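You operate a simulated robot arm through the tools that you are given. There is no shell and no other tool. Be economical: measure what you need, move in short steps, check, and stop when the job is done.

The job below is to be done with a simulated two-armed robot. You get a single attempt, and the scene is never put back.

TASK
Test the disc marked 0.5 and turn the orange knob till 0.5 shows.
Fine: disc with the black band in the round dock, blue arm down, green button; at the end arm up and disc back.
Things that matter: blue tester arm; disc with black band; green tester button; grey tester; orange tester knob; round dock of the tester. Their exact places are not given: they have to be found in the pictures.

Only the result counts: the job must be done as asked and must still hold three seconds after the hand-in. Knocking over, shifting, dropping, spilling or breaking anything else fails it.

THE ROBOT
Two 7-joint arms with two-finger parallel grippers on one trunk, on a base that drives. Base frame: it is fixed to the floor where the robot stands at the start and does not move with it; the origin is under the middle of the robot, x ahead of it, y to its left, z up. Readings come in mm, rad, newtons and seconds.
The left shoulder is at the start at [-82, 119, 851], the right one opposite. With the tool pointing down near the work surface each hand reaches from about 120 to 580 mm from the robot's upright axis, wherever it stands, measured 20 degrees to its own side. Places, roughly: blue tester arm [600, 100, 1000]; green tester button [700, 100, 900]; grey tester [600, 100, 900]; orange tester knob [600, 0, 900]; round dock of the tester [500, 100, 900]. Payload 3.43 kg a hand.
Tool frame (each hand has its own): the origin (TCP) lies between the finger pads and is the grasp point; the fingertips stand 30 mm ahead of it; z points along the fingers, y is the line along which they close. The gripper opens to 94 mm. The fingers are 28 mm wide and 10 mm thick; the gripper's body (50 by 96 mm) begins 55 mm behind the TCP.
Orientation is that of the tool frame in the base frame, as a unit quaternion [x, y, z, w]. With the fingers straight down and closing along the base's y, the tool's x points along the base's -x, its y along +y and its z along -z.

THE INTERFACE
- The arms move only by the tool step_arm. It takes "left_deltas", "right_deltas" or both (then of equal length, played together; a hand with none holds still); each is a list of rows, each a list of 7 numbers: the shift along the base's x, y, z in units of 20 mm (1.0 is 20 mm), then the turn, a rotation vector about the base's x, y, z in units of 4 degrees (1.0 is 4 degrees), then the closure in counts, from 0 (fully open) to 255 (shut). In form: [[tx, ty, tz, rx, ry, rz, fingers], ...]. A call has 1 to 10 rows; each row shifts and turns the commanded pose from where the row before left it. A call with a number of a shift or a turn outside -1 to 1 is refused whole. Rows are played at 5 a second. More than 50 mm and 0.15 rad between two rows, or a gripper value outside its range, and nothing of the call is played. A pose out of reach is approached as far as the arm can. The call stops where the force on the tool passes 80 N (or 10 N more than at its start, if that is more) or the arm is blocked; 0.2 s more then pass. Each finger travels about 153 mm/s and halts on what it meets, pressing with about 45 N; the grip force reading is that of the motor and also rises with nothing between the fingers. The clock runs only during rows and for 0.2 s after the last one: add rows that do not move to give the fingers time. The reply holds the time, the measured pose of the TCP, the force on the tool along the base axes, the opening and the grip force, in the units named above and with some noise, with the torque about the TCP (base axes, N m) and any sound that the robot's microphone picked up.
- Cameras (640 x 400 px; columns grow to the right, rows downward): "scene" is now at [33.2, -2.3, 1556.9]; the picture's right is [-0.04, -1.00, 0.00], its down [-0.76, 0.03, -0.65] and it looks along [0.65, -0.02, -0.76] (base axes); focal length 273 px, centre (320, 200). "left" rides on the left gripper at [76, -14, -103] in its tool frame; the picture's right is [0.18, 0.98, 0.00], its down [-0.75, 0.14, -0.64] and it looks along [-0.63, 0.12, 0.77] (tool axes); focal length 243 px, centre (320, 200). "right" rides on the right gripper at [76, 14, -102] in its tool frame; the picture's right is [-0.18, 0.98, 0.00], its down [-0.75, -0.14, -0.64] and it looks along [-0.63, -0.12, 0.77] (tool axes); focal length 243 px, centre (320, 200).
- capture(camera): a new picture of that camera. The clock stands still meanwhile.
- move_column(by): slides the trunk up (or, below 0, down) by that many mm; the arms and the scene camera ride with it, the base frame stays. It gives what a move gives, with no picture.
- base_move(legs): drives the robot by 1 to 6 legs, each [ahead, left, turn to the left] in mm, mm and rad, along the robot's own axes; the way and the turn of a leg run together, so that a leg with both is an arc; at most 1500 mm and 3.142 rad a leg. The arms and the cameras ride along, it lands a little off, and it stops where it bumps. It gives what a move gives.
- pan_tilt(pan, tilt): turns the head with the scene camera to pan (to the left, within 2.496 rad either way) and tilt (down, from -0.506 to 1.204), counted from straight ahead of the robot. It gives what a move gives.
- probe_pixels(camera, pixels): for up to 12 pixels [column, row] of the newest picture of that camera ("zoom" is the newest enlarged one), the place [x, y, z] in the base frame of the surface seen there, good to about 3 mm. The clock stands still meanwhile.
- enlarge(camera, box): a new picture of the part [left, top, right, bottom] of that camera's present view, enlarged. The clock stands still meanwhile.
- hand_in(): hands the job in; it is judged then, once.

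Keep the steps short. Do not move on a guess: measure, check each grasp and each placing, and mend mistakes. In all there are 80 turns and 78 pictures (those below and enlarged ones count). Leave the grippers open and the arms clear of the work at the hand-in unless told otherwise, and finish with a single line.

The tools are called after "Emit:" as name(argument=value, ...) on one line, values as JSON. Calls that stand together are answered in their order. step_arm: Moves the arms, as the interface text tells. Its arguments: {"type":"object","properties":{"left_deltas":{"type":"array"},"right_deltas":{"type":"array"}},"required":[]} The other tools are called the same way: move_column (by) slides the trunk up or down; base_move (legs) drives the base; pan_tilt (pan, tilt) turns the head that bears the scene camera; capture (camera) takes a picture; probe_pixels (camera, pixels) gives the place of the surface under pixels of a picture; enlarge (camera, box) takes an enlarged picture of a part of a camera's view; hand_in () hands the job in.

At the start:

```text
time: 0.0
left_position: [260.2, 143.2, 1206.6]
left_tcp_rot: [-0.001, 1.0, 0.0, 0.001]
left_contact_force: [0.2, -0.2, 0.6]
left_wrist_torque: [-0.01, 0.01, -0.03]
left_gripper_width: 94.0
left_finger_force: 0.1
right_position: [286.9, -78.6, 1225.5]
right_tcp_rot: [0.0, 1.0, 0.001, 0.0]
right_contact_force: [0.4, -0.3, -0.2]
right_wrist_torque: [0.05, 0.03, 0.02]
right_gripper_width: 94.0
right_finger_force: 0.2
trunk travel left (down, up): [-275.0, 60.0]
robot x, y, heading: [-1.9, -1.5, -0.003]
head pan, tilt: [-0.038, 0.866]
```

scene: 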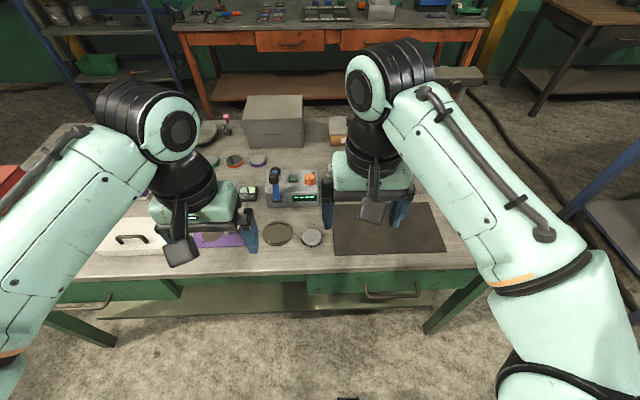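
right: 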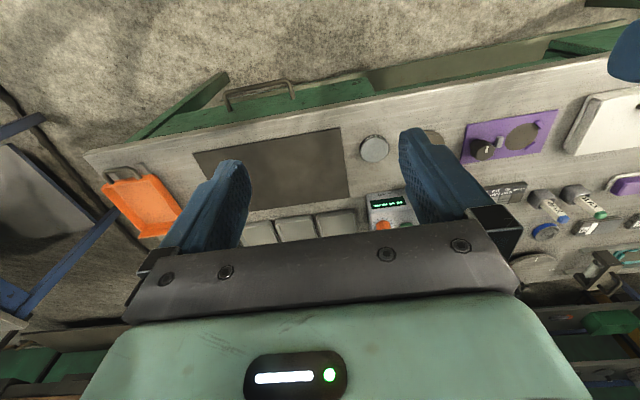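
left: 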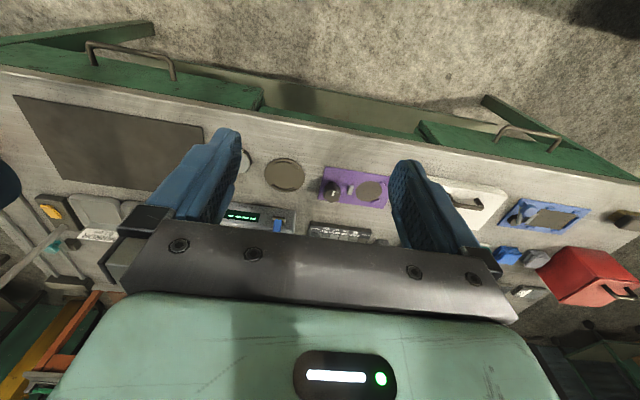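

I see the tester near (290,188) in the scene picture, with discs near (234,160), (258,160) and (312,237). I'll enlarge both areas.

Emit:
enlarge(camera="scene", box=[240, 150, 340, 212])

Emit:
enlarge(camera="scene", box=[180, 110, 340, 260])

```text
6.40 times, centred on (290, 181) of scene
```

zoom: 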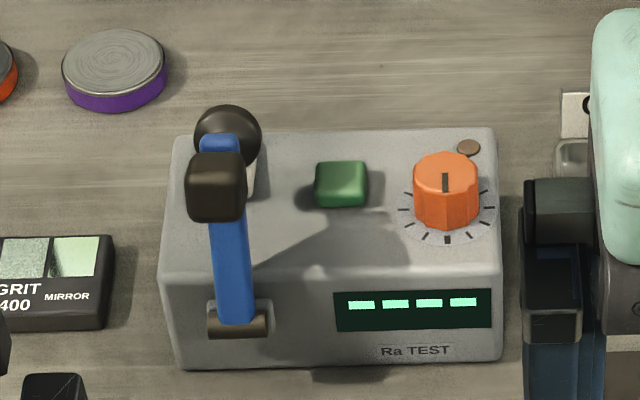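

```text
2.67 times, centred on (260, 185) of scene
```

zoom: 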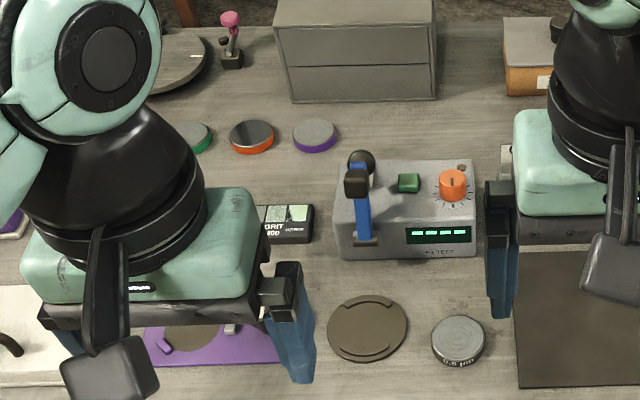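

The disc at (312,237) reads "0.5 µm", and the round plate at (277,234) looks like the dock. I'll enlarge these closely and probe them.

Emit:
enlarge(camera="scene", box=[250, 210, 340, 260])

Emit:
probe_pixels(camera="scene", pixels=[[312, 237], [277, 234], [264, 234], [291, 234], [277, 223], [277, 245], [292, 178], [309, 177], [276, 192], [274, 178], [285, 190], [305, 198]])

```text
7.11 times, centred on (295, 235) of scene
```

zoom: 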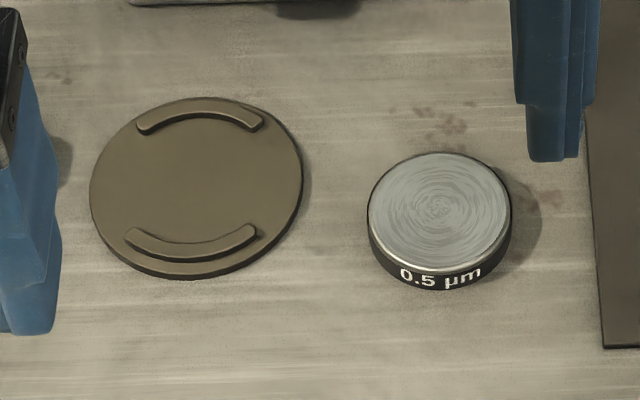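

```text
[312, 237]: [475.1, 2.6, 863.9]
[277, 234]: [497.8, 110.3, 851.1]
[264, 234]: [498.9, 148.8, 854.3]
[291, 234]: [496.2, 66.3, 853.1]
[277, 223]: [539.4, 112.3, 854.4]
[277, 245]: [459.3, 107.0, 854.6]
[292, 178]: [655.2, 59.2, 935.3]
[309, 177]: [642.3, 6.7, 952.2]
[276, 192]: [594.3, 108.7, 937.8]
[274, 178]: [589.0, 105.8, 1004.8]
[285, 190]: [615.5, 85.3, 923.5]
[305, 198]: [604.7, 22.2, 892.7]
```

Measuring the disc's edges, the dock's guides and the table height in the zoom picture.

Emit:
probe_pixels(camera="zoom", pixels=[[374, 212], [504, 207], [440, 158], [440, 264], [440, 212], [340, 320], [198, 190], [200, 112], [192, 243], [95, 192], [298, 180], [200, 150]])

Emit:
enlarge(camera="scene", box=[262, 165, 322, 208])

```text
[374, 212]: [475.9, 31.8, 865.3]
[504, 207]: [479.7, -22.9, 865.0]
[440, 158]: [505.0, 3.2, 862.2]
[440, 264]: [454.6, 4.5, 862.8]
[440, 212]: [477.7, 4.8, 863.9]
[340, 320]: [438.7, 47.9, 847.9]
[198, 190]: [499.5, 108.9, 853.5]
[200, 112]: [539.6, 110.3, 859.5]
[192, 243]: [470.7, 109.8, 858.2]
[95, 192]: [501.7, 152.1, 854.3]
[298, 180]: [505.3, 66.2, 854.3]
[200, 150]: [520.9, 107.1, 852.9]
```

```text
9.30 times, centred on (292, 186) of scene
```

zoom: 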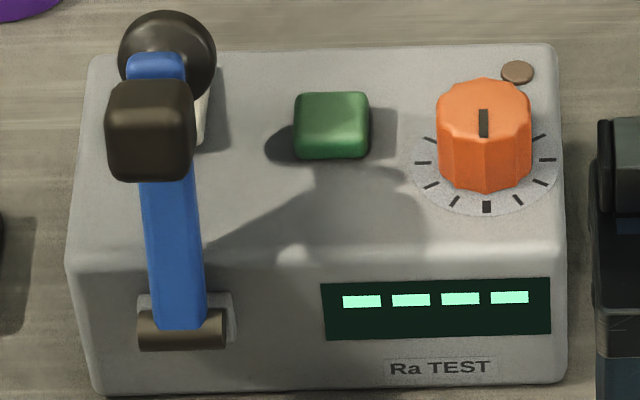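

The blue lever is hinged at the front. It has a block facing me and a dark ball behind. I'll probe the lever, button, knob and body.

Emit:
probe_pixels(camera="zoom", pixels=[[182, 328], [172, 240], [150, 130], [155, 65], [195, 35], [201, 115], [332, 115], [480, 90], [485, 125], [450, 110], [525, 110], [487, 207]])

Emit:
capture(camera="left")

```text
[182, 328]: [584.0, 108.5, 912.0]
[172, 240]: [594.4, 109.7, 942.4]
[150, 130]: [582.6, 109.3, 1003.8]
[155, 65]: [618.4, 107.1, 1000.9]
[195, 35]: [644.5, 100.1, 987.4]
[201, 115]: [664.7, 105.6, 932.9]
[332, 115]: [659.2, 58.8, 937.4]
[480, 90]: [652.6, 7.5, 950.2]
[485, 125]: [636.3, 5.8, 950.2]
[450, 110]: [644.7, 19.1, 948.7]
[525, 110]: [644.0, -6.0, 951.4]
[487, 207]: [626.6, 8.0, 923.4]
```

```text
70 pictures are left
```

left: 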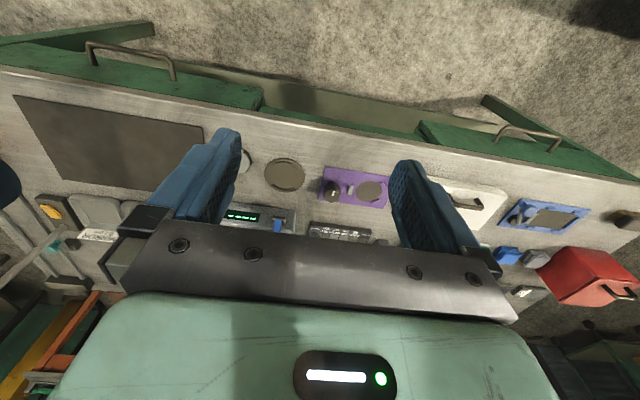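

The button is at x≈660, which is beyond arm reach from here. I'll measure the table's front edge to see how far I can drive ahead.

Emit:
capture(camera="scene")

Emit:
probe_pixels(camera="scene", pixels=[[290, 262], [290, 268], [290, 274], [290, 285], [290, 300], [375, 296], [290, 340], [348, 396], [290, 390], [85, 300]])

```text
69 pictures are left
```

scene: 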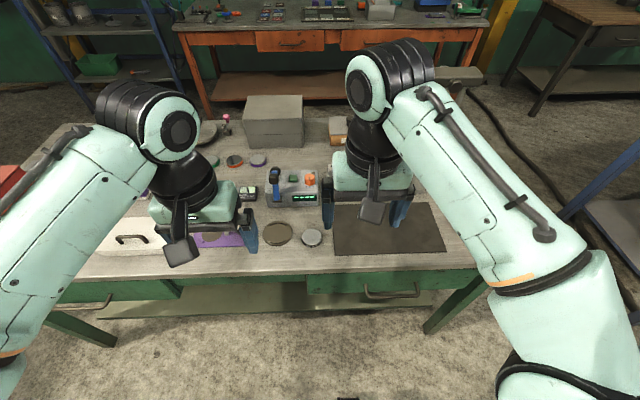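

```text
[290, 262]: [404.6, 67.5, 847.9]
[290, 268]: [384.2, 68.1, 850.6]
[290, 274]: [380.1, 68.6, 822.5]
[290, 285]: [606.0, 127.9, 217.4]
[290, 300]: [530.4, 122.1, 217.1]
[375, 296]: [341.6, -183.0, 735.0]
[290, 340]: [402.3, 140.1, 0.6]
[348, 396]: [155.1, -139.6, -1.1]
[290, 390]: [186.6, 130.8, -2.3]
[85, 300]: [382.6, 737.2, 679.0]
```

The table edge is at x≈380 and a drawer handle at x≈341. The robot's front is near x≈160, so driving 130 mm ahead is safe.

Emit:
base_move(legs=[[130, 0, 0]])

Emit:
pan_tilt(pan=0.0, tilt=0.95)

Emit:
capture(camera="scene")

```text
time: 1.3
left_position: [388.5, 144.3, 1205.6]
left_tcp_rot: [-0.001, 1.0, 0.0, 0.001]
left_contact_force: [0.7, 0.5, -0.1]
left_wrist_torque: [0.02, -0.01, 0.01]
left_gripper_width: 94.0
left_finger_force: 0.1
right_position: [416.3, -76.6, 1227.1]
right_tcp_rot: [0.0, 1.0, 0.001, 0.001]
right_contact_force: [0.1, 0.0, 0.0]
right_wrist_torque: [0.02, 0.0, 0.0]
right_gripper_width: 94.0
right_finger_force: 0.0
trunk travel left (down, up): [-275.0, 60.0]
robot x, y, heading: [128.1, 2.3, -0.002]
head pan, tilt: [-0.038, 0.866]
```

```text
time: 1.9
left_position: [389.5, 145.1, 1206.4]
left_tcp_rot: [-0.001, 1.0, -0.001, -0.001]
left_contact_force: [-0.1, 0.1, -1.0]
left_wrist_torque: [-0.01, 0.0, 0.0]
left_gripper_width: 94.2
left_finger_force: 0.1
right_position: [416.5, -78.0, 1225.9]
right_tcp_rot: [0.0, 1.0, 0.001, 0.0]
right_contact_force: [-0.1, 1.0, 0.3]
right_wrist_torque: [-0.01, 0.0, -0.02]
right_gripper_width: 94.2
right_finger_force: 0.0
trunk travel left (down, up): [-275.0, 60.0]
robot x, y, heading: [133.0, 1.6, -0.001]
head pan, tilt: [0.0, 0.949]
```

```text
68 pictures are left
```

scene: 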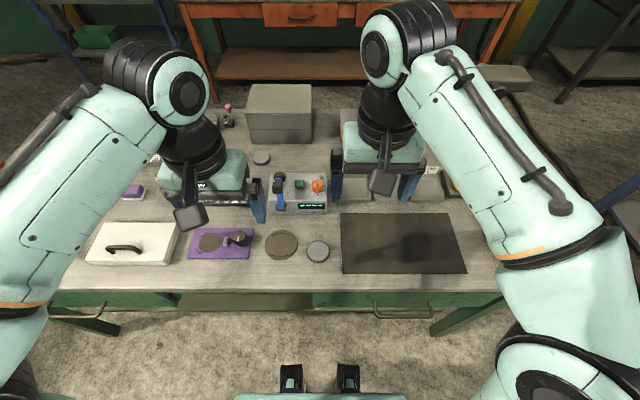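

Clear view of the work. I'll move the right hand aside and bring the left hand above the disc at high level.

Emit:
step_arm(left_deltas=[[0.55, -0.87, -0.85, 0, 0, 0, 0], [0.55, -0.87, -0.85, 0, 0, 0, 0], [0.55, -0.87, -0.85, 0, 0, 0, 0], [0.55, -0.87, -0.85, 0, 0, 0, 0], [0.55, -0.87, -0.85, 0, 0, 0, 0], [0.55, -0.87, -0.85, 0, 0, 0, 0], [0.55, -0.87, -0.85, 0, 0, 0, 0], [0.55, -0.87, -0.85, 0, 0, 0, 0]], right_deltas=[[-0.3, -1, 0, 0, 0, 0, 0], [-0.3, -1, 0, 0, 0, 0, 0], [-0.3, -1, 0, 0, 0, 0, 0], [-0.3, -1, 0, 0, 0, 0, 0], [-0.3, -1, 0, 0, 0, 0, 0], [-0.3, -1, 0, 0, 0, 0, 0], [-0.3, -1, 0, 0, 0, 0, 0], [-0.3, -1, 0, 0, 0, 0, 0]])

Emit:
capture(camera="left")

Emit:
capture(camera="scene")

```text
time: 3.7
left_position: [477.3, 5.7, 1071.5]
left_tcp_rot: [-0.003, 1.0, -0.001, 0.0]
left_contact_force: [-0.4, -0.2, 0.0]
left_wrist_torque: [-0.02, 0.02, -0.01]
left_gripper_width: 93.8
left_finger_force: 0.0
right_position: [367.9, -238.6, 1228.0]
right_tcp_rot: [0.0, 1.0, 0.001, 0.001]
right_contact_force: [-1.1, 0.4, -0.4]
right_wrist_torque: [0.01, 0.01, -0.01]
right_gripper_width: 93.9
right_finger_force: 0.0
trunk travel left (down, up): [-275.0, 60.0]
robot x, y, heading: [128.4, 2.9, -0.001]
head pan, tilt: [0.0, 0.949]
```

```text
67 pictures are left
```

left: 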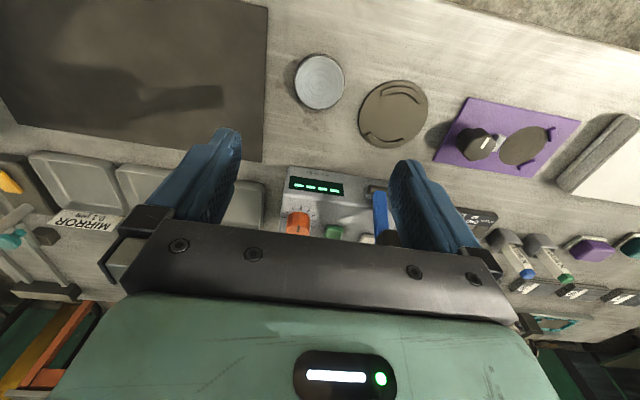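

```text
66 pictures are left
```

scene: 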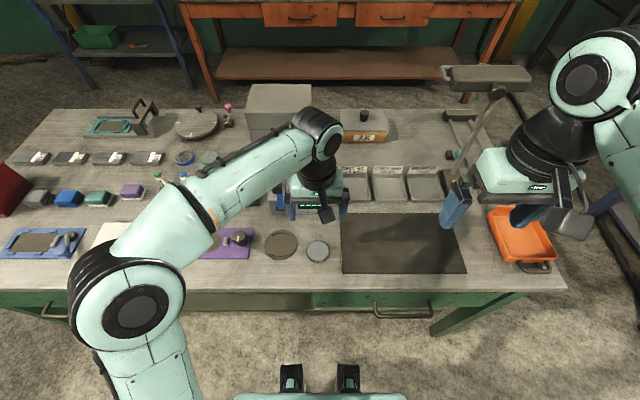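

The disc shows at (319,81) and the dock at (394,113) in the left picture. I'll probe edges and guides.

Emit:
probe_pixels(camera="left", pixels=[[319, 81], [297, 82], [341, 80], [319, 58], [319, 104], [394, 113], [362, 118], [425, 106], [402, 88], [384, 138]])

Emit:
enlarge(camera="left", box=[285, 50, 445, 150])

```text
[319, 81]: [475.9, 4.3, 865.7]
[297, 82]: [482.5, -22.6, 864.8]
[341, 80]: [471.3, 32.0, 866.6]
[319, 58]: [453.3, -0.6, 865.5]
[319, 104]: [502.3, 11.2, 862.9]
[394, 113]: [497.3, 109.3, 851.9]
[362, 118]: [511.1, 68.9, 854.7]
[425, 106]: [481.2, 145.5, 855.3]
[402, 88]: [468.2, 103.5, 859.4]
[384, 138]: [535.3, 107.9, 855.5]
```

```text
4.00 times, centred on (365, 100) of left
```

zoom: 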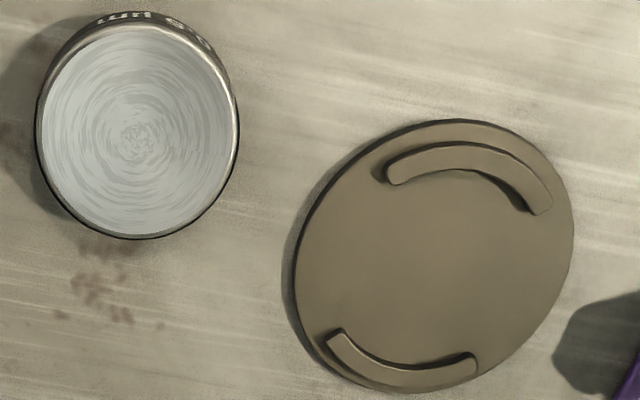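

Probing the inner faces of the guides and the plate edges.

Emit:
probe_pixels(camera="zoom", pixels=[[470, 176], [405, 355], [472, 152], [400, 378], [300, 270], [570, 235], [462, 125], [400, 390], [45, 135], [232, 125], [135, 40], [135, 230]])

```text
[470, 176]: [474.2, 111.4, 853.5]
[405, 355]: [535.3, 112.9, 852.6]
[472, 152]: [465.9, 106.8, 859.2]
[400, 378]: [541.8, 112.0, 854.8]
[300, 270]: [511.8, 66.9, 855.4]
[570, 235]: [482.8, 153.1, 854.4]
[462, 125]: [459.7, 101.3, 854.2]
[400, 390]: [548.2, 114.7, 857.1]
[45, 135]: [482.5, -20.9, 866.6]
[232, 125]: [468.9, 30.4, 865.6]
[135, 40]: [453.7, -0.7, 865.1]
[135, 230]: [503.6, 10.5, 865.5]
```

Disc centre is about (478,5) with radius ≈28. The dock centre is about (504,110). Lowering the open left hand over the disc.

Emit:
step_arm(left_deltas=[[0.03, -0.04, -0.95, 0, 0, 0, 0], [0, 0, -0.95, 0, 0, 0, 0], [0, 0, -0.95, 0, 0, 0, 0], [0, 0, -0.95, 0, 0, 0, 0], [0, 0, -0.95, 0, 0, 0, 0], [0, 0, -0.95, 0, 0, 0, 0], [0, 0, -0.95, 0, 0, 0, 0], [0, 0, -0.95, 0, 0, 0, 0]])

Emit:
capture(camera="left")

```text
time: 5.5
left_position: [478.5, 4.4, 919.2]
left_tcp_rot: [0.0, 1.0, 0.0, 0.0]
left_contact_force: [-0.6, -1.4, 0.5]
left_wrist_torque: [0.01, -0.02, 0.0]
left_gripper_width: 94.3
left_finger_force: 0.0
right_position: [369.3, -236.9, 1227.3]
right_tcp_rot: [0.0, 1.0, -0.001, 0.0]
right_contact_force: [0.3, 0.0, -0.2]
right_wrist_torque: [0.02, -0.05, -0.05]
right_gripper_width: 94.3
right_finger_force: 0.0
trunk travel left (down, up): [-275.0, 60.0]
robot x, y, heading: [128.8, -1.8, -0.002]
head pan, tilt: [0.0, 0.949]
```

```text
64 pictures are left
```

left: 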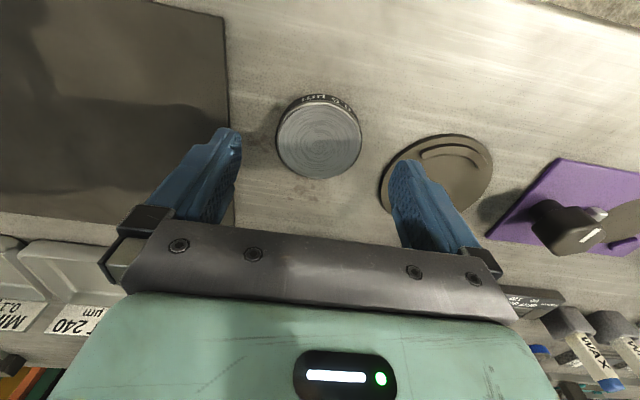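

Aligned. Lowering 37 mm further, then closing on the disc.

Emit:
step_arm(left_deltas=[[0, 0, -0.95, 0, 0, 0, 0], [0, 0, -0.9, 0, 0, 0, 0], [0, 0, 0, 0, 0, 0, 0], [0, 0, 0, 0, 0, 0, 255], [0, 0, 0, 0, 0, 0, 255], [0, 0, 0, 0, 0, 0, 255]])

Emit:
capture(camera="left")

```text
time: 6.9
left_position: [478.0, 4.2, 882.4]
left_tcp_rot: [-0.001, 1.0, 0.0, 0.0]
left_contact_force: [-0.4, -1.1, -0.8]
left_wrist_torque: [0.03, -0.06, -0.01]
left_gripper_width: 59.0
left_finger_force: 44.8
right_position: [368.1, -237.7, 1228.2]
right_tcp_rot: [0.0, 1.0, 0.0, 0.0]
right_contact_force: [-0.1, -0.4, 0.0]
right_wrist_torque: [-0.02, -0.02, 0.0]
right_gripper_width: 94.0
right_finger_force: 0.0
trunk travel left (down, up): [-275.0, 60.0]
robot x, y, heading: [128.7, 0.5, 0.0]
head pan, tilt: [0.0, 0.949]
```

```text
63 pictures are left
```

left: 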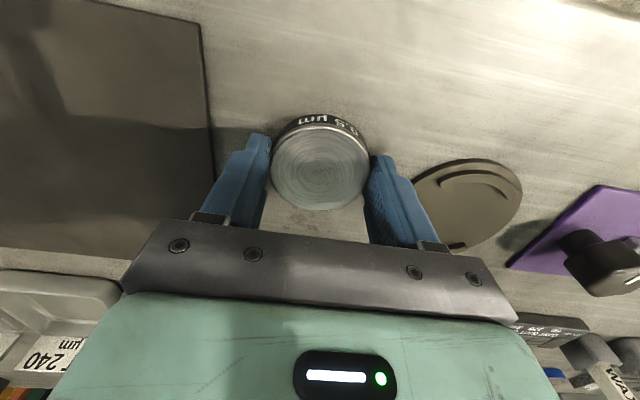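

Gripped at 59 mm. I'll measure the disc centre relative to the hand.

Emit:
probe_pixels(camera="left", pixels=[[320, 131], [320, 206], [320, 168], [275, 165], [364, 168], [455, 215], [480, 170], [460, 188]])

Emit:
step_arm(left_deltas=[[0, 0, 0.6, 0, 0, 0, 255], [0, 0, 1, 0, 0, 0, 255]])

Emit:
capture(camera="left")

```text
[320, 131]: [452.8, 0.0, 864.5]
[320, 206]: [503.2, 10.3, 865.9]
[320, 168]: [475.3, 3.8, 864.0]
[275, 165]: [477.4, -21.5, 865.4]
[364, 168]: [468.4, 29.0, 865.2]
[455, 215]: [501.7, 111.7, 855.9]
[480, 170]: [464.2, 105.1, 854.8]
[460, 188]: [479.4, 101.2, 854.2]
```

```text
time: 7.5
left_position: [478.0, 5.8, 914.5]
left_tcp_rot: [0.0, 1.0, -0.001, 0.001]
left_contact_force: [0.2, 0.8, -3.4]
left_wrist_torque: [-0.02, 0.03, 0.01]
left_gripper_width: 58.9
left_finger_force: 45.2
right_position: [367.9, -237.2, 1228.1]
right_tcp_rot: [0.0, 1.0, -0.001, 0.0]
right_contact_force: [0.3, -0.4, 0.0]
right_wrist_torque: [-0.04, 0.0, 0.01]
right_gripper_width: 94.0
right_finger_force: 0.0
trunk travel left (down, up): [-275.0, 60.0]
robot x, y, heading: [128.7, -3.6, 0.0]
head pan, tilt: [0.0, 0.949]
```

```text
62 pictures are left
```

left: 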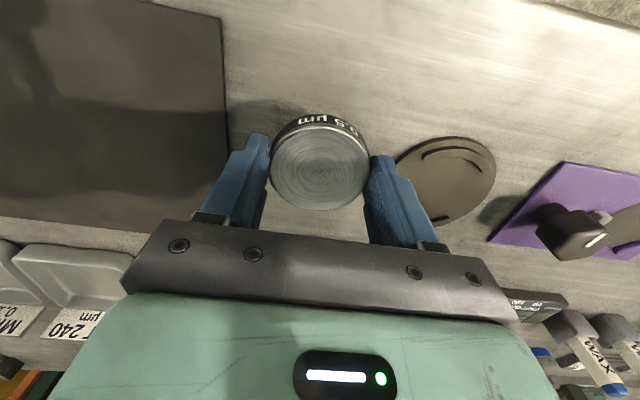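

Lifted with the weight felt. Moving over the dock: +26 in x and +104 in y.

Emit:
step_arm(left_deltas=[[0.2, 0.87, 0, 0, 0, 0, 255], [0.2, 0.87, 0, 0, 0, 0, 255], [0.2, 0.87, 0, 0, 0, 0, 255], [0.2, 0.87, 0, 0, 0, 0, 255], [0.25, 0.87, 0, 0, 0, 0, 255], [0.25, 0.87, 0, 0, 0, 0, 255], [0, 0, 0, 0, 0, 0, 255]])

Emit:
capture(camera="left")

Emit:
enlarge(camera="scene", box=[220, 140, 360, 280])

```text
time: 9.1
left_position: [504.4, 109.2, 914.4]
left_tcp_rot: [0.0, 1.0, -0.001, 0.0]
left_contact_force: [-0.1, -0.2, -3.4]
left_wrist_torque: [0.01, 0.01, 0.0]
left_gripper_width: 59.0
left_finger_force: 44.8
right_position: [368.8, -237.8, 1227.0]
right_tcp_rot: [0.0, 1.0, 0.001, -0.001]
right_contact_force: [-0.7, -0.4, 0.3]
right_wrist_torque: [0.01, -0.01, -0.01]
right_gripper_width: 93.8
right_finger_force: 0.1
trunk travel left (down, up): [-275.0, 60.0]
robot x, y, heading: [133.3, 0.1, -0.003]
head pan, tilt: [0.0, 0.949]
```

```text
61 pictures are left
```

left: 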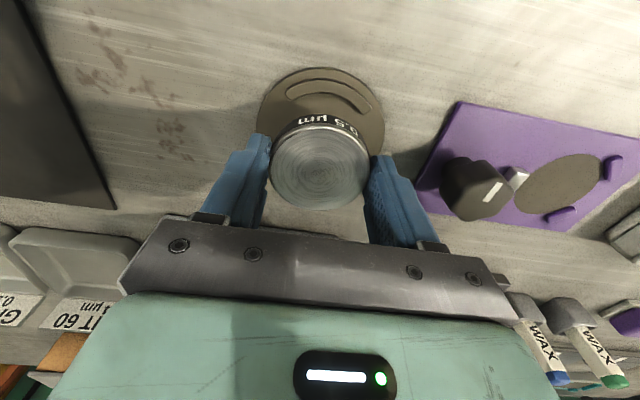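

```text
2.86 times, centred on (290, 210) of scene
```

zoom: 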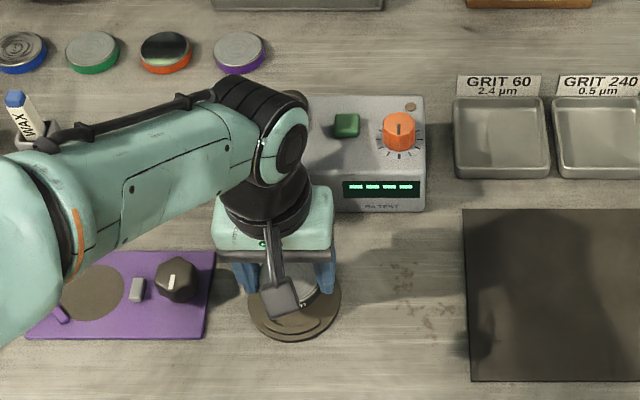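

Disc sits above the dock. Lowering to about 1 mm over contact, then checking against the guides.

Emit:
step_arm(left_deltas=[[0, 0.03, -0.6, 0, 0, 0, 255], [0, 0, -0.45, 0, 0, 0, 255], [0, 0, 0, 0, 0, 0, 255]])

Emit:
enlarge(camera="left", box=[240, 60, 400, 220])

```text
time: 9.9
left_position: [504.3, 111.3, 892.6]
left_tcp_rot: [0.0, 1.0, 0.001, 0.0]
left_contact_force: [-0.8, 0.0, -3.6]
left_wrist_torque: [0.03, -0.03, -0.01]
left_gripper_width: 59.1
left_finger_force: 44.8
right_position: [368.2, -237.8, 1227.9]
right_tcp_rot: [0.0, 1.0, 0.0, 0.001]
right_contact_force: [-0.4, -0.7, 0.3]
right_wrist_torque: [0.0, -0.03, -0.03]
right_gripper_width: 93.9
right_finger_force: 0.0
trunk travel left (down, up): [-275.0, 60.0]
robot x, y, heading: [129.0, 0.2, -0.001]
head pan, tilt: [0.0, 0.949]
```

```text
2.50 times, centred on (320, 140) of left
```

zoom: 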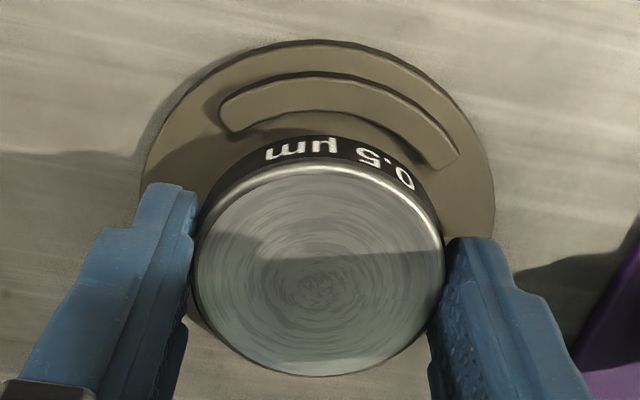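

A gap shows to the front guide. Lowering slowly to touch.

Emit:
step_arm(left_deltas=[[0, 0, -0.13, 0, 0, 0, 255], [0, 0, -0.1, 0, 0, 0, 255], [0, 0, 0, 0, 0, 0, 255]])

Emit:
enlarge(camera="left", box=[240, 60, 400, 220])

```text
time: 10.7
left_position: [503.5, 110.0, 888.6]
left_tcp_rot: [0.0, 1.0, 0.001, -0.001]
left_contact_force: [0.0, 1.2, -3.2]
left_wrist_torque: [0.0, 0.01, 0.01]
left_gripper_width: 58.9
left_finger_force: 44.9
right_position: [367.5, -237.8, 1227.9]
right_tcp_rot: [0.0, 1.0, 0.0, 0.0]
right_contact_force: [-0.2, 0.2, -0.2]
right_wrist_torque: [0.0, -0.01, 0.01]
right_gripper_width: 94.0
right_finger_force: 0.1
trunk travel left (down, up): [-275.0, 60.0]
robot x, y, heading: [127.7, -2.7, 0.001]
head pan, tilt: [0.0, 0.949]
```

```text
2.50 times, centred on (320, 140) of left
```

zoom: 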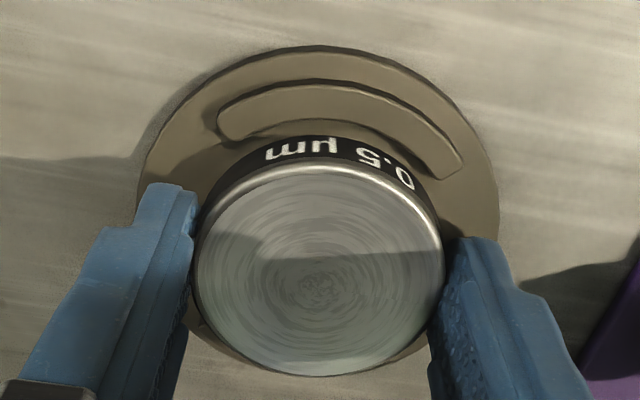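

No contact yet; lowering a few mm further.

Emit:
step_arm(left_deltas=[[0, 0, -0.06, 0, 0, 0, 255], [0, 0, -0.06, 0, 0, 0, 255], [0, 0, 0, 0, 0, 0, 255]])

Emit:
enlarge(camera="left", box=[240, 60, 400, 220])

```text
time: 11.5
left_position: [504.4, 110.0, 887.9]
left_tcp_rot: [-0.001, 1.0, -0.001, 0.002]
left_contact_force: [-1.7, 2.9, 14.8]
left_wrist_torque: [0.36, 0.45, 0.0]
left_gripper_width: 59.2
left_finger_force: 44.9
right_position: [368.5, -236.7, 1227.5]
right_tcp_rot: [0.0, 1.0, -0.001, 0.001]
right_contact_force: [0.4, 1.1, -0.4]
right_wrist_torque: [0.02, 0.0, 0.03]
right_gripper_width: 94.0
right_finger_force: 0.1
trunk travel left (down, up): [-275.0, 60.0]
robot x, y, heading: [130.8, -2.5, -0.001]
head pan, tilt: [0.0, 0.949]
```

```text
2.50 times, centred on (320, 140) of left
```

zoom: 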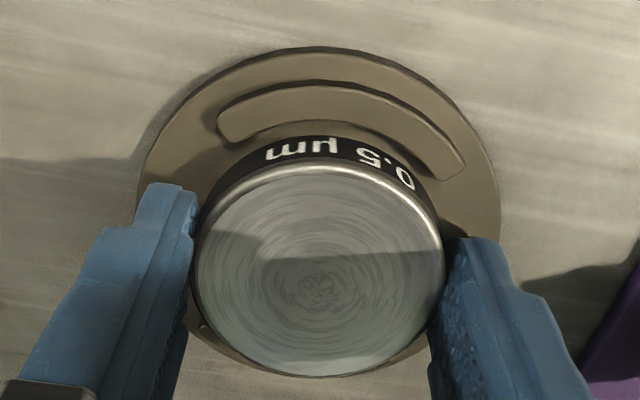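

Contact at z≈888, which matches the dock floor (853). Releasing and rising.

Emit:
step_arm(left_deltas=[[0, 0, 0.05, 0, 0, 0, 120], [0, 0, 0, 0, 0, 0, 0], [0, 0, 0, 0, 0, 0, 0], [0, 0, 0.8, 0, 0, 0, 0], [-0.5, 0, 1, 0, 0, 0, 0], [-1, 0, 1, 0, 0, 0, 0], [-1, 0, 1, 0, 0, 0, 0], [-1, 0, 1, 0, 0, 0, 0], [-0.5, 0, 1, 0, 0, 0, 0]])

Emit:
capture(camera="left")

Emit:
enlarge(camera="scene", box=[220, 140, 360, 280])

```text
time: 13.5
left_position: [421.7, 109.8, 1002.4]
left_tcp_rot: [0.0, 1.0, 0.001, 0.0]
left_contact_force: [-0.2, -0.9, 0.0]
left_wrist_torque: [0.01, -0.01, -0.03]
left_gripper_width: 93.7
left_finger_force: 0.0
right_position: [369.1, -237.3, 1227.7]
right_tcp_rot: [0.001, 1.0, 0.0, 0.001]
right_contact_force: [-0.4, -0.1, 0.6]
right_wrist_torque: [0.01, 0.0, 0.0]
right_gripper_width: 94.0
right_finger_force: 0.1
trunk travel left (down, up): [-275.0, 60.0]
robot x, y, heading: [125.5, 4.7, -0.0]
head pan, tilt: [0.0, 0.949]
```

```text
56 pictures are left
```

left: 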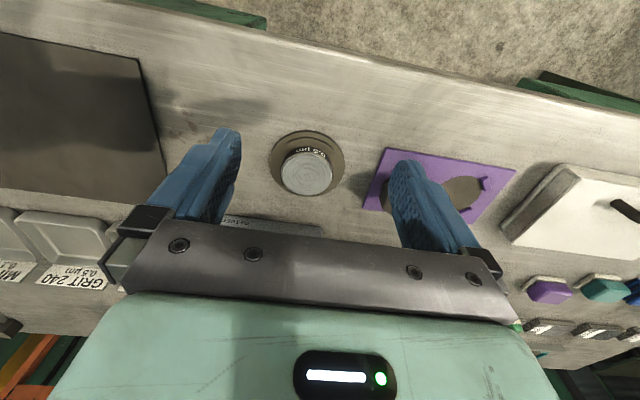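

```text
2.86 times, centred on (290, 210) of scene
```

zoom: 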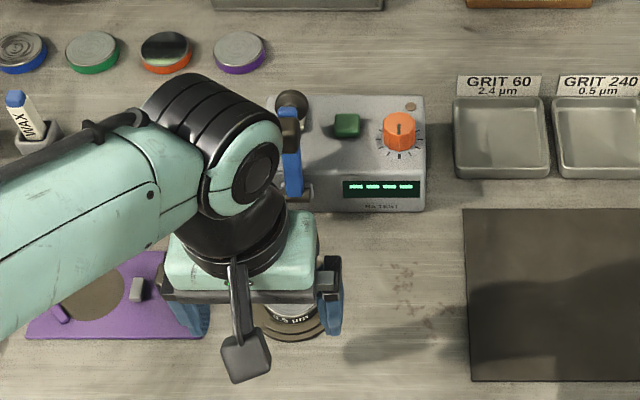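

The disc sits inside the dock guides. Now I need a good look at the lever, so I'll move the left hand left and clear.

Emit:
step_arm(left_deltas=[[0, 1, 0.7, 0, 0, 0, 0], [0, 1, 0.7, 0, 0, 0, 0], [0, 1, 0.7, 0, 0, 0, 0], [0, 1, 0.7, 0, 0, 0, 0], [0, 1, 0.7, 0, 0, 0, 0], [0, 1, 0.7, 0, 0, 0, 0], [0, 1, 0.7, 0, 0, 0, 0], [0, 1, 0.7, 0, 0, 0, 0]])

Emit:
enlarge(camera="scene", box=[250, 160, 350, 270])

Emit:
enlarge(camera="scene", box=[265, 165, 335, 215])

```text
time: 15.3
left_position: [422.9, 269.6, 1115.4]
left_tcp_rot: [-0.001, 1.0, -0.001, 0.0]
left_contact_force: [-0.3, -0.5, 0.5]
left_wrist_torque: [0.0, -0.02, 0.02]
left_gripper_width: 94.2
left_finger_force: 0.1
right_position: [368.6, -237.9, 1228.7]
right_tcp_rot: [0.0, 1.0, 0.0, 0.0]
right_contact_force: [0.7, -0.1, 0.3]
right_wrist_torque: [-0.01, -0.02, 0.0]
right_gripper_width: 94.0
right_finger_force: 0.0
trunk travel left (down, up): [-275.0, 60.0]
robot x, y, heading: [131.4, 1.8, -0.001]
head pan, tilt: [0.0, 0.949]
```

```text
3.64 times, centred on (300, 215) of scene
```

zoom: 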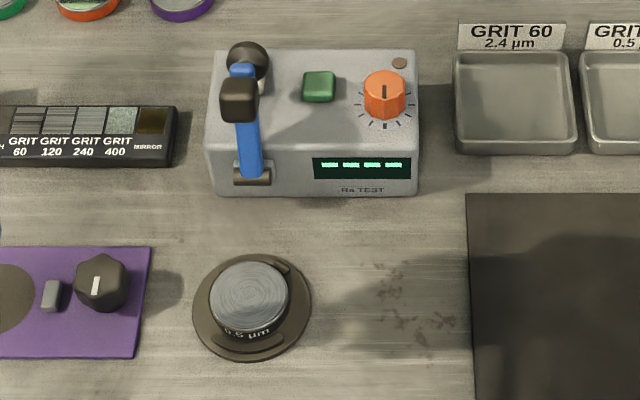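

```text
8.00 times, centred on (300, 190) of scene
```

zoom: 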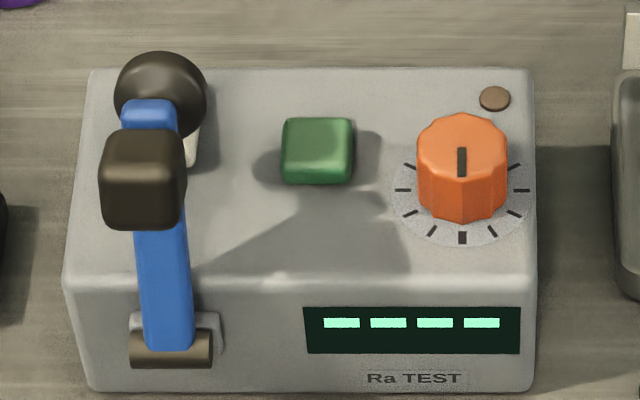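

Measuring the lever head, ball and pale part from this view.

Emit:
probe_pixels(camera="zoom", pixels=[[160, 58], [200, 90], [125, 85], [185, 80], [190, 120], [193, 150], [192, 162], [150, 110], [145, 150], [140, 215], [170, 360], [165, 250]])

Emit:
capture(camera="left")

```text
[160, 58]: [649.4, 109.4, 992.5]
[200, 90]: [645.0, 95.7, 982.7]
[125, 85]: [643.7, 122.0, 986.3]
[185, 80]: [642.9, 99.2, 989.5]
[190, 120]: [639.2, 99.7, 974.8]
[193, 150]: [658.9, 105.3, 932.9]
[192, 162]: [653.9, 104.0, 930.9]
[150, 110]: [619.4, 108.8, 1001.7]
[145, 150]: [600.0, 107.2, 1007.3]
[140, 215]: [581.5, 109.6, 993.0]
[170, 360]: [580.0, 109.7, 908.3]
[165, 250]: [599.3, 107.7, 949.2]
```

```text
52 pictures are left
```

left: 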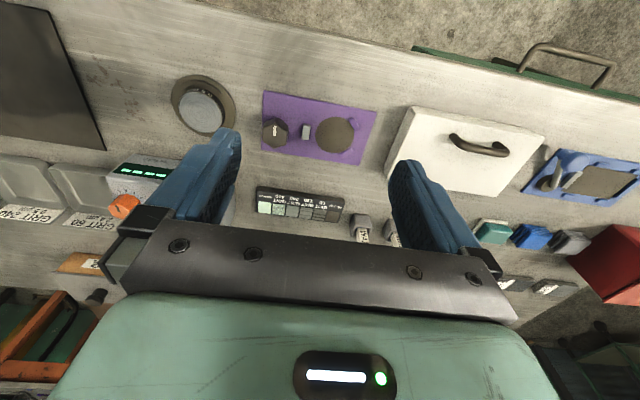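

The lever's ball handle is at about (647,109,980), the pivot at about (586,109,908). I'll bring the left hand high over the ball, fingers half open.

Emit:
step_arm(left_deltas=[[1, -0.8, 0, 0, 0, 0, 90], [1, -0.8, 0, 0, 0, 0, 90], [1, -0.8, 0, 0, 0, 0, 90], [1, -0.8, 0, 0, 0, 0, 90], [1, -0.8, 0, 0, 0, 0, 90], [1, -0.8, 0, 0, 0, 0, 90], [1, -0.8, 0, 0, 0, 0, 90], [1, -0.8, 0, 0, 0, 0, 90], [1, -0.8, 0, 0, 0, 0, 90], [1, -0.8, 0, 0, 0, 0, 90]])

Emit:
capture(camera="left")

```text
time: 17.5
left_position: [601.4, 122.6, 1113.5]
left_tcp_rot: [0.0, 1.0, -0.001, 0.001]
left_contact_force: [0.1, 0.1, -0.6]
left_wrist_torque: [-0.02, -0.01, -0.02]
left_gripper_width: 60.9
left_finger_force: 0.0
left hand out of reach, approached as far as the arm can: row 10
right_position: [366.7, -237.9, 1229.1]
right_tcp_rot: [-0.001, 1.0, 0.001, 0.001]
right_contact_force: [-1.1, -0.1, -0.2]
right_wrist_torque: [-0.01, 0.02, 0.0]
right_gripper_width: 93.9
right_finger_force: 0.0
trunk travel left (down, up): [-275.0, 60.0]
robot x, y, heading: [125.3, -4.0, 0.002]
head pan, tilt: [0.0, 0.949]
```

```text
51 pictures are left
```

left: 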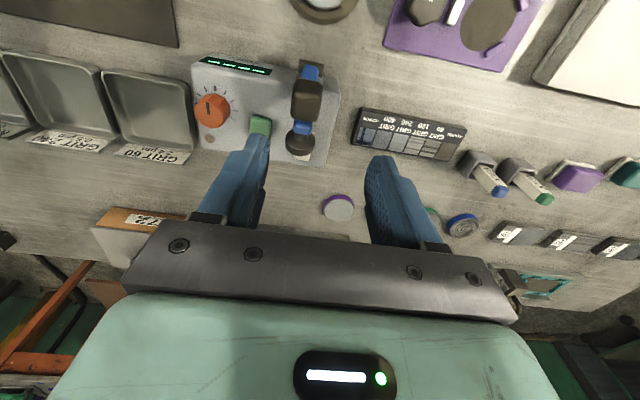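

Out of reach at this height. I'll check the room between the robot's front and the table before driving closer.

Emit:
capture(camera="scene")

Emit:
probe_pixels(camera="scene", pixels=[[291, 375], [291, 366], [320, 396], [347, 366], [400, 313], [300, 288], [260, 396]])

```text
50 pictures are left
```

scene: 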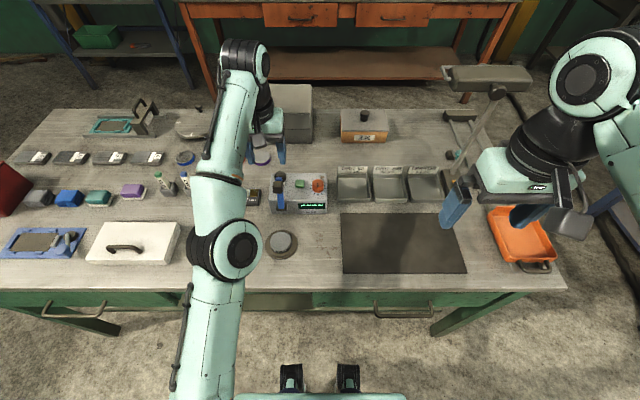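

```text
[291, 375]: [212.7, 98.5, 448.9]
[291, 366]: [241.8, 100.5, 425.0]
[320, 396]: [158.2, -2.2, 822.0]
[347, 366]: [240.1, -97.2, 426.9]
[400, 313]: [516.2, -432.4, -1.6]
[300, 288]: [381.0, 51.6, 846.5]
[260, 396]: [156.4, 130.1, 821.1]
```

There is clearance (front at x≈242, drawer handles at 341). I'll pull the right hand back 60 mm to keep it clear of the lamp, then drive 60 mm ahead.

Emit:
step_arm(right_deltas=[[-1, 0, 0, 0, 0, 0, 0], [-1, 0, 0, 0, 0, 0, 0], [-1, 0, 0, 0, 0, 0, 0], [0, 0, 0, 0, 0, 0, 0]])

Emit:
base_move(legs=[[60, 0, 0]])

Emit:
capture(camera="left")

```text
time: 18.5
left_position: [602.7, 121.8, 1113.3]
left_tcp_rot: [-0.001, 1.0, 0.001, 0.0]
left_contact_force: [-1.0, -0.6, 0.3]
left_wrist_torque: [-0.01, 0.01, -0.01]
left_gripper_width: 60.5
left_finger_force: 0.0
right_position: [308.9, -237.1, 1228.4]
right_tcp_rot: [0.0, 1.0, 0.0, 0.001]
right_contact_force: [0.4, -1.0, -0.6]
right_wrist_torque: [0.02, -0.02, 0.01]
right_gripper_width: 94.1
right_finger_force: 0.0
trunk travel left (down, up): [-275.0, 60.0]
robot x, y, heading: [129.5, -0.3, 0.003]
head pan, tilt: [0.0, 0.949]
```

```text
time: 19.5
left_position: [662.8, 121.6, 1113.8]
left_tcp_rot: [-0.001, 1.0, 0.0, 0.0]
left_contact_force: [0.1, -0.4, -0.8]
left_wrist_torque: [-0.02, 0.02, 0.0]
left_gripper_width: 60.5
left_finger_force: 0.1
right_position: [368.6, -237.4, 1227.3]
right_tcp_rot: [0.0, 1.0, -0.001, 0.0]
right_contact_force: [0.2, 1.0, 0.0]
right_wrist_torque: [-0.01, -0.05, -0.02]
right_gripper_width: 93.7
right_finger_force: 0.1
trunk travel left (down, up): [-275.0, 60.0]
robot x, y, heading: [186.9, 1.5, -0.001]
head pan, tilt: [0.0, 0.949]
```

```text
49 pictures are left
```

left: 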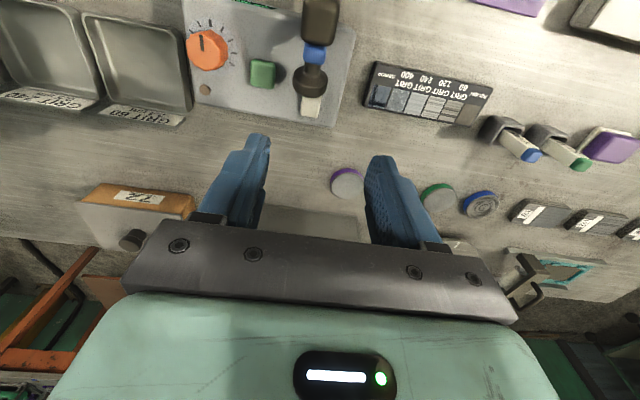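

Ball now shows at (311,82) from above. Probing ball, post, knob and button from this angle.

Emit:
probe_pixels(camera="left", pixels=[[311, 82], [297, 83], [325, 82], [311, 95], [311, 68], [311, 105], [311, 115], [315, 53], [263, 72], [207, 48], [320, 20], [201, 40]])

Emit:
enlarge(camera="left", box=[180, 0, 360, 120])

```text
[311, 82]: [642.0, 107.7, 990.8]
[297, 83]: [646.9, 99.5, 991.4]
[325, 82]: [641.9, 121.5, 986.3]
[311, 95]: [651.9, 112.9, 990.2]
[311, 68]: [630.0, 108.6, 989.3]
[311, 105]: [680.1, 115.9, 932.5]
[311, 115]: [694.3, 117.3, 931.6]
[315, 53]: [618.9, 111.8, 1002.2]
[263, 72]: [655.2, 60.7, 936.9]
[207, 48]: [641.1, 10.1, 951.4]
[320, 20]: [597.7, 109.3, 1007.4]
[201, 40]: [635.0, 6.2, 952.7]
```

```text
3.33 times, centred on (270, 60) of left
```

zoom: 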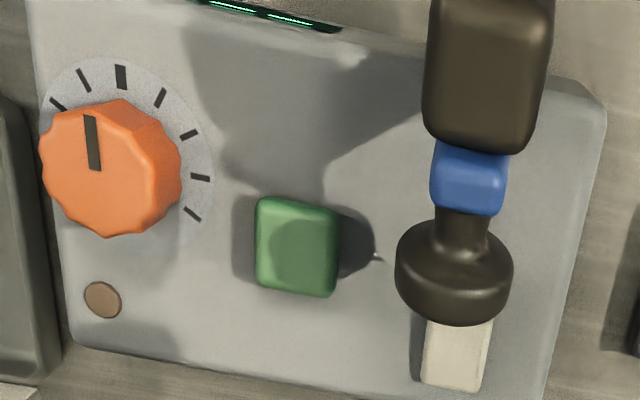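

The handle is a knob ≈27 mm wide at about (647,109,978). Aligning and lowering over it.

Emit:
step_arm(left_deltas=[[-0.4, -0.3, -0.5, 0, 0, 0, 90], [-0.4, -0.3, -0.8, 0, 0, 0, 90], [0, 0, -0.9, 0, 0, 0, 90], [0, 0, -0.9, 0, 0, 0, 90], [0, 0, -0.9, 0, 0, 0, 90], [0, 0, 0, 0, 0, 0, 90]])

Emit:
capture(camera="left")

```text
time: 20.9
left_position: [645.9, 110.2, 1033.7]
left_tcp_rot: [-0.001, 1.0, 0.0, 0.001]
left_contact_force: [0.4, -0.8, -0.5]
left_wrist_torque: [0.0, -0.02, 0.03]
left_gripper_width: 60.8
left_finger_force: 0.0
right_position: [369.3, -237.4, 1227.4]
right_tcp_rot: [0.0, 1.0, 0.0, 0.0]
right_contact_force: [0.3, 0.1, -0.7]
right_wrist_torque: [0.01, -0.04, -0.01]
right_gripper_width: 94.2
right_finger_force: 0.0
trunk travel left (down, up): [-275.0, 60.0]
robot x, y, heading: [191.5, 3.3, 0.002]
head pan, tilt: [0.0, 0.949]
```

```text
47 pictures are left
```

left: 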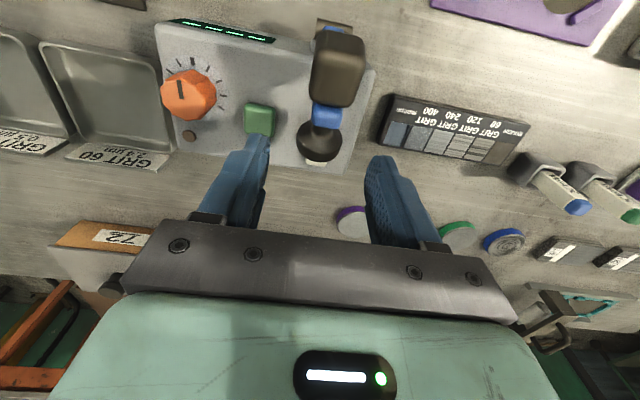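

Knob lies between the fingers. Lowering the rest and closing on it.

Emit:
step_arm(left_deltas=[[0, 0, -0.9, 0, 0, 0, 90], [0, 0, -0.9, 0, 0, 0, 90], [0, 0, -0.65, 0, 0, 0, 90], [0, 0, 0, 0, 0, 0, 90]])

Emit:
capture(camera="left")

```text
time: 21.9
left_position: [645.0, 110.6, 985.3]
left_tcp_rot: [-0.001, 1.0, -0.001, 0.001]
left_contact_force: [0.5, 0.7, -0.3]
left_wrist_torque: [0.0, 0.02, 0.02]
left_gripper_width: 60.8
left_finger_force: 0.1
right_position: [368.9, -237.4, 1227.8]
right_tcp_rot: [0.001, 1.0, 0.0, 0.0]
right_contact_force: [0.2, -0.5, 0.1]
right_wrist_torque: [-0.01, 0.02, 0.02]
right_gripper_width: 94.3
right_finger_force: 0.0
trunk travel left (down, up): [-275.0, 60.0]
robot x, y, heading: [189.5, -1.0, 0.0]
head pan, tilt: [0.0, 0.949]
```

```text
46 pictures are left
```

left: 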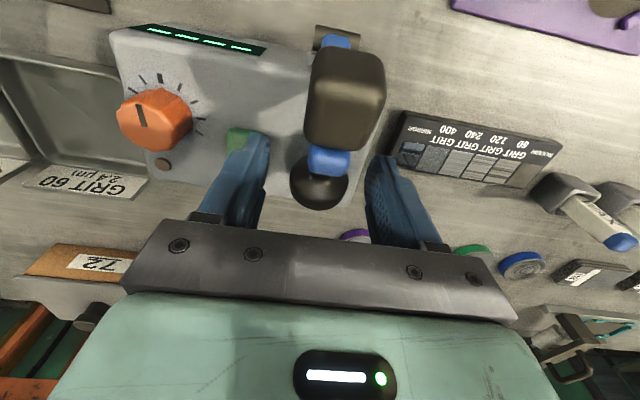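

Closing on the knob and making the first 24° of the swing.

Emit:
step_arm(left_deltas=[[0, 0, 0, 0, 0, 0, 255], [0, 0, 0, 0, 0, 0, 255], [0, 0, 0, 0, 0, 0, 255], [-0.39, 0, 0.29, 0, 0, 0, 255], [-0.41, 0, 0.26, 0, 0, 0, 255], [-0.44, 0, 0.21, 0, 0, 0, 255], [-0.46, 0, 0.17, 0, 0, 0, 255], [0, 0, 0, 0, 0, 0, 255]])

Emit:
capture(camera="left")

```text
time: 23.7
left_position: [613.6, 109.6, 1003.8]
left_tcp_rot: [0.0, 1.0, -0.001, 0.002]
left_contact_force: [11.2, -4.2, -5.2]
left_wrist_torque: [0.0, -1.2, -0.02]
left_gripper_width: 31.0
left_finger_force: 45.1
right_position: [369.4, -237.0, 1226.8]
right_tcp_rot: [0.0, 1.0, 0.0, 0.001]
right_contact_force: [-0.2, -0.2, -0.7]
right_wrist_torque: [0.0, -0.01, -0.03]
right_gripper_width: 94.3
right_finger_force: 0.0
trunk travel left (down, up): [-275.0, 60.0]
robot x, y, heading: [189.1, 1.5, 0.002]
head pan, tilt: [0.0, 0.949]
```

```text
45 pictures are left
```

left: 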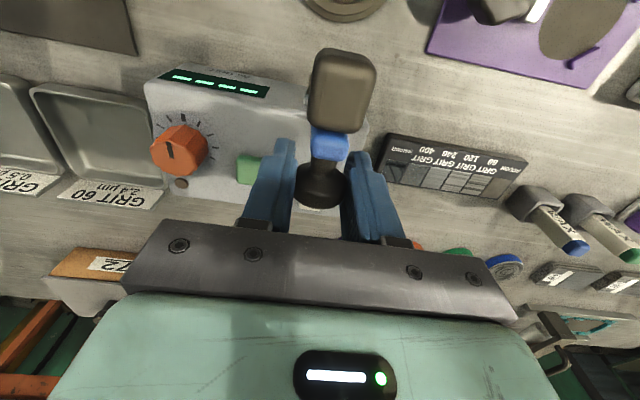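

The lever follows with a small force (11 N). Continuing the arc over the top.

Emit:
step_arm(left_deltas=[[-0.47, 0, 0.12, 0, 0, 0, 255], [-0.485, 0, 0.065, 0, 0, 0, 255], [-0.485, 0, 0.02, 0, 0, 0, 255], [-0.485, 0, -0.035, 0, 0, 0, 255], [-0.48, 0, -0.085, 0, 0, 0, 255], [-0.47, 0, -0.135, 0, 0, 0, 255], [0, 0, 0, 0, 0, 0, 255]])

Emit:
capture(camera="left")

```text
time: 25.3
left_position: [556.4, 110.1, 1006.1]
left_tcp_rot: [-0.002, 1.0, -0.001, 0.004]
left_contact_force: [6.1, -1.6, 27.6]
left_wrist_torque: [-0.07, -1.53, -0.03]
left_gripper_width: 31.2
left_finger_force: 45.0
right_position: [366.9, -238.9, 1227.7]
right_tcp_rot: [0.0, 1.0, 0.0, 0.001]
right_contact_force: [0.1, 0.0, 0.2]
right_wrist_torque: [0.01, 0.01, 0.0]
right_gripper_width: 94.4
right_finger_force: 0.1
trunk travel left (down, up): [-275.0, 60.0]
robot x, y, heading: [190.6, -2.2, 0.001]
head pan, tilt: [0.0, 0.949]
```

```text
44 pictures are left
```

left: 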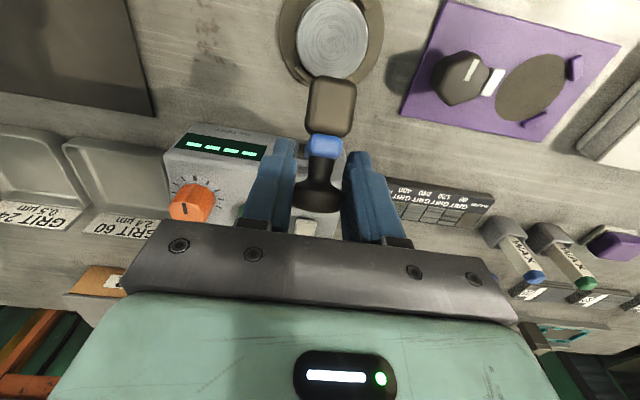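

The lever is past vertical. The upward reaction of 28 N suggests a slightly larger arc, so I'll ease outward and continue.

Emit:
step_arm(left_deltas=[[-0.47, 0, -0.1, 0, 0, 0, 255], [-0.46, 0, -0.2, 0, 0, 0, 255], [-0.42, 0, -0.26, 0, 0, 0, 255], [-0.4, 0, -0.3, 0, 0, 0, 255], [0, 0, 0, 0, 0, 0, 255]])

Emit:
capture(camera="left")

```text
time: 26.5
left_position: [516.0, 109.5, 987.2]
left_tcp_rot: [-0.002, 1.0, 0.0, 0.002]
left_contact_force: [-16.2, 2.6, 36.7]
left_wrist_torque: [0.07, -1.34, 0.08]
left_gripper_width: 30.3
left_finger_force: 45.4
right_position: [363.6, -238.0, 1228.3]
right_tcp_rot: [0.0, 1.0, 0.0, 0.001]
right_contact_force: [0.4, 0.2, 0.2]
right_wrist_torque: [-0.01, 0.01, -0.02]
right_gripper_width: 94.0
right_finger_force: 0.0
trunk travel left (down, up): [-275.0, 60.0]
robot x, y, heading: [188.3, 1.1, -0.001]
head pan, tilt: [0.0, 0.949]
```

```text
43 pictures are left
```

left: 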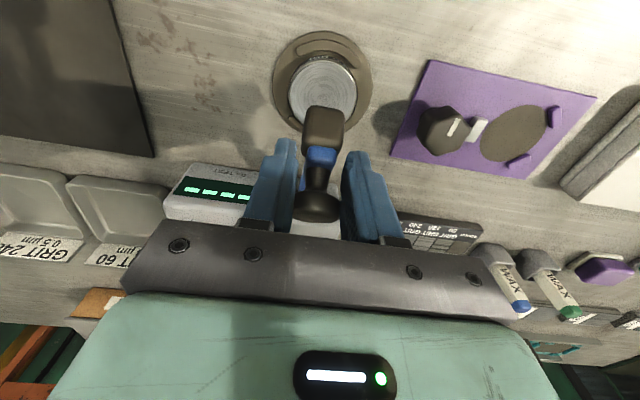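

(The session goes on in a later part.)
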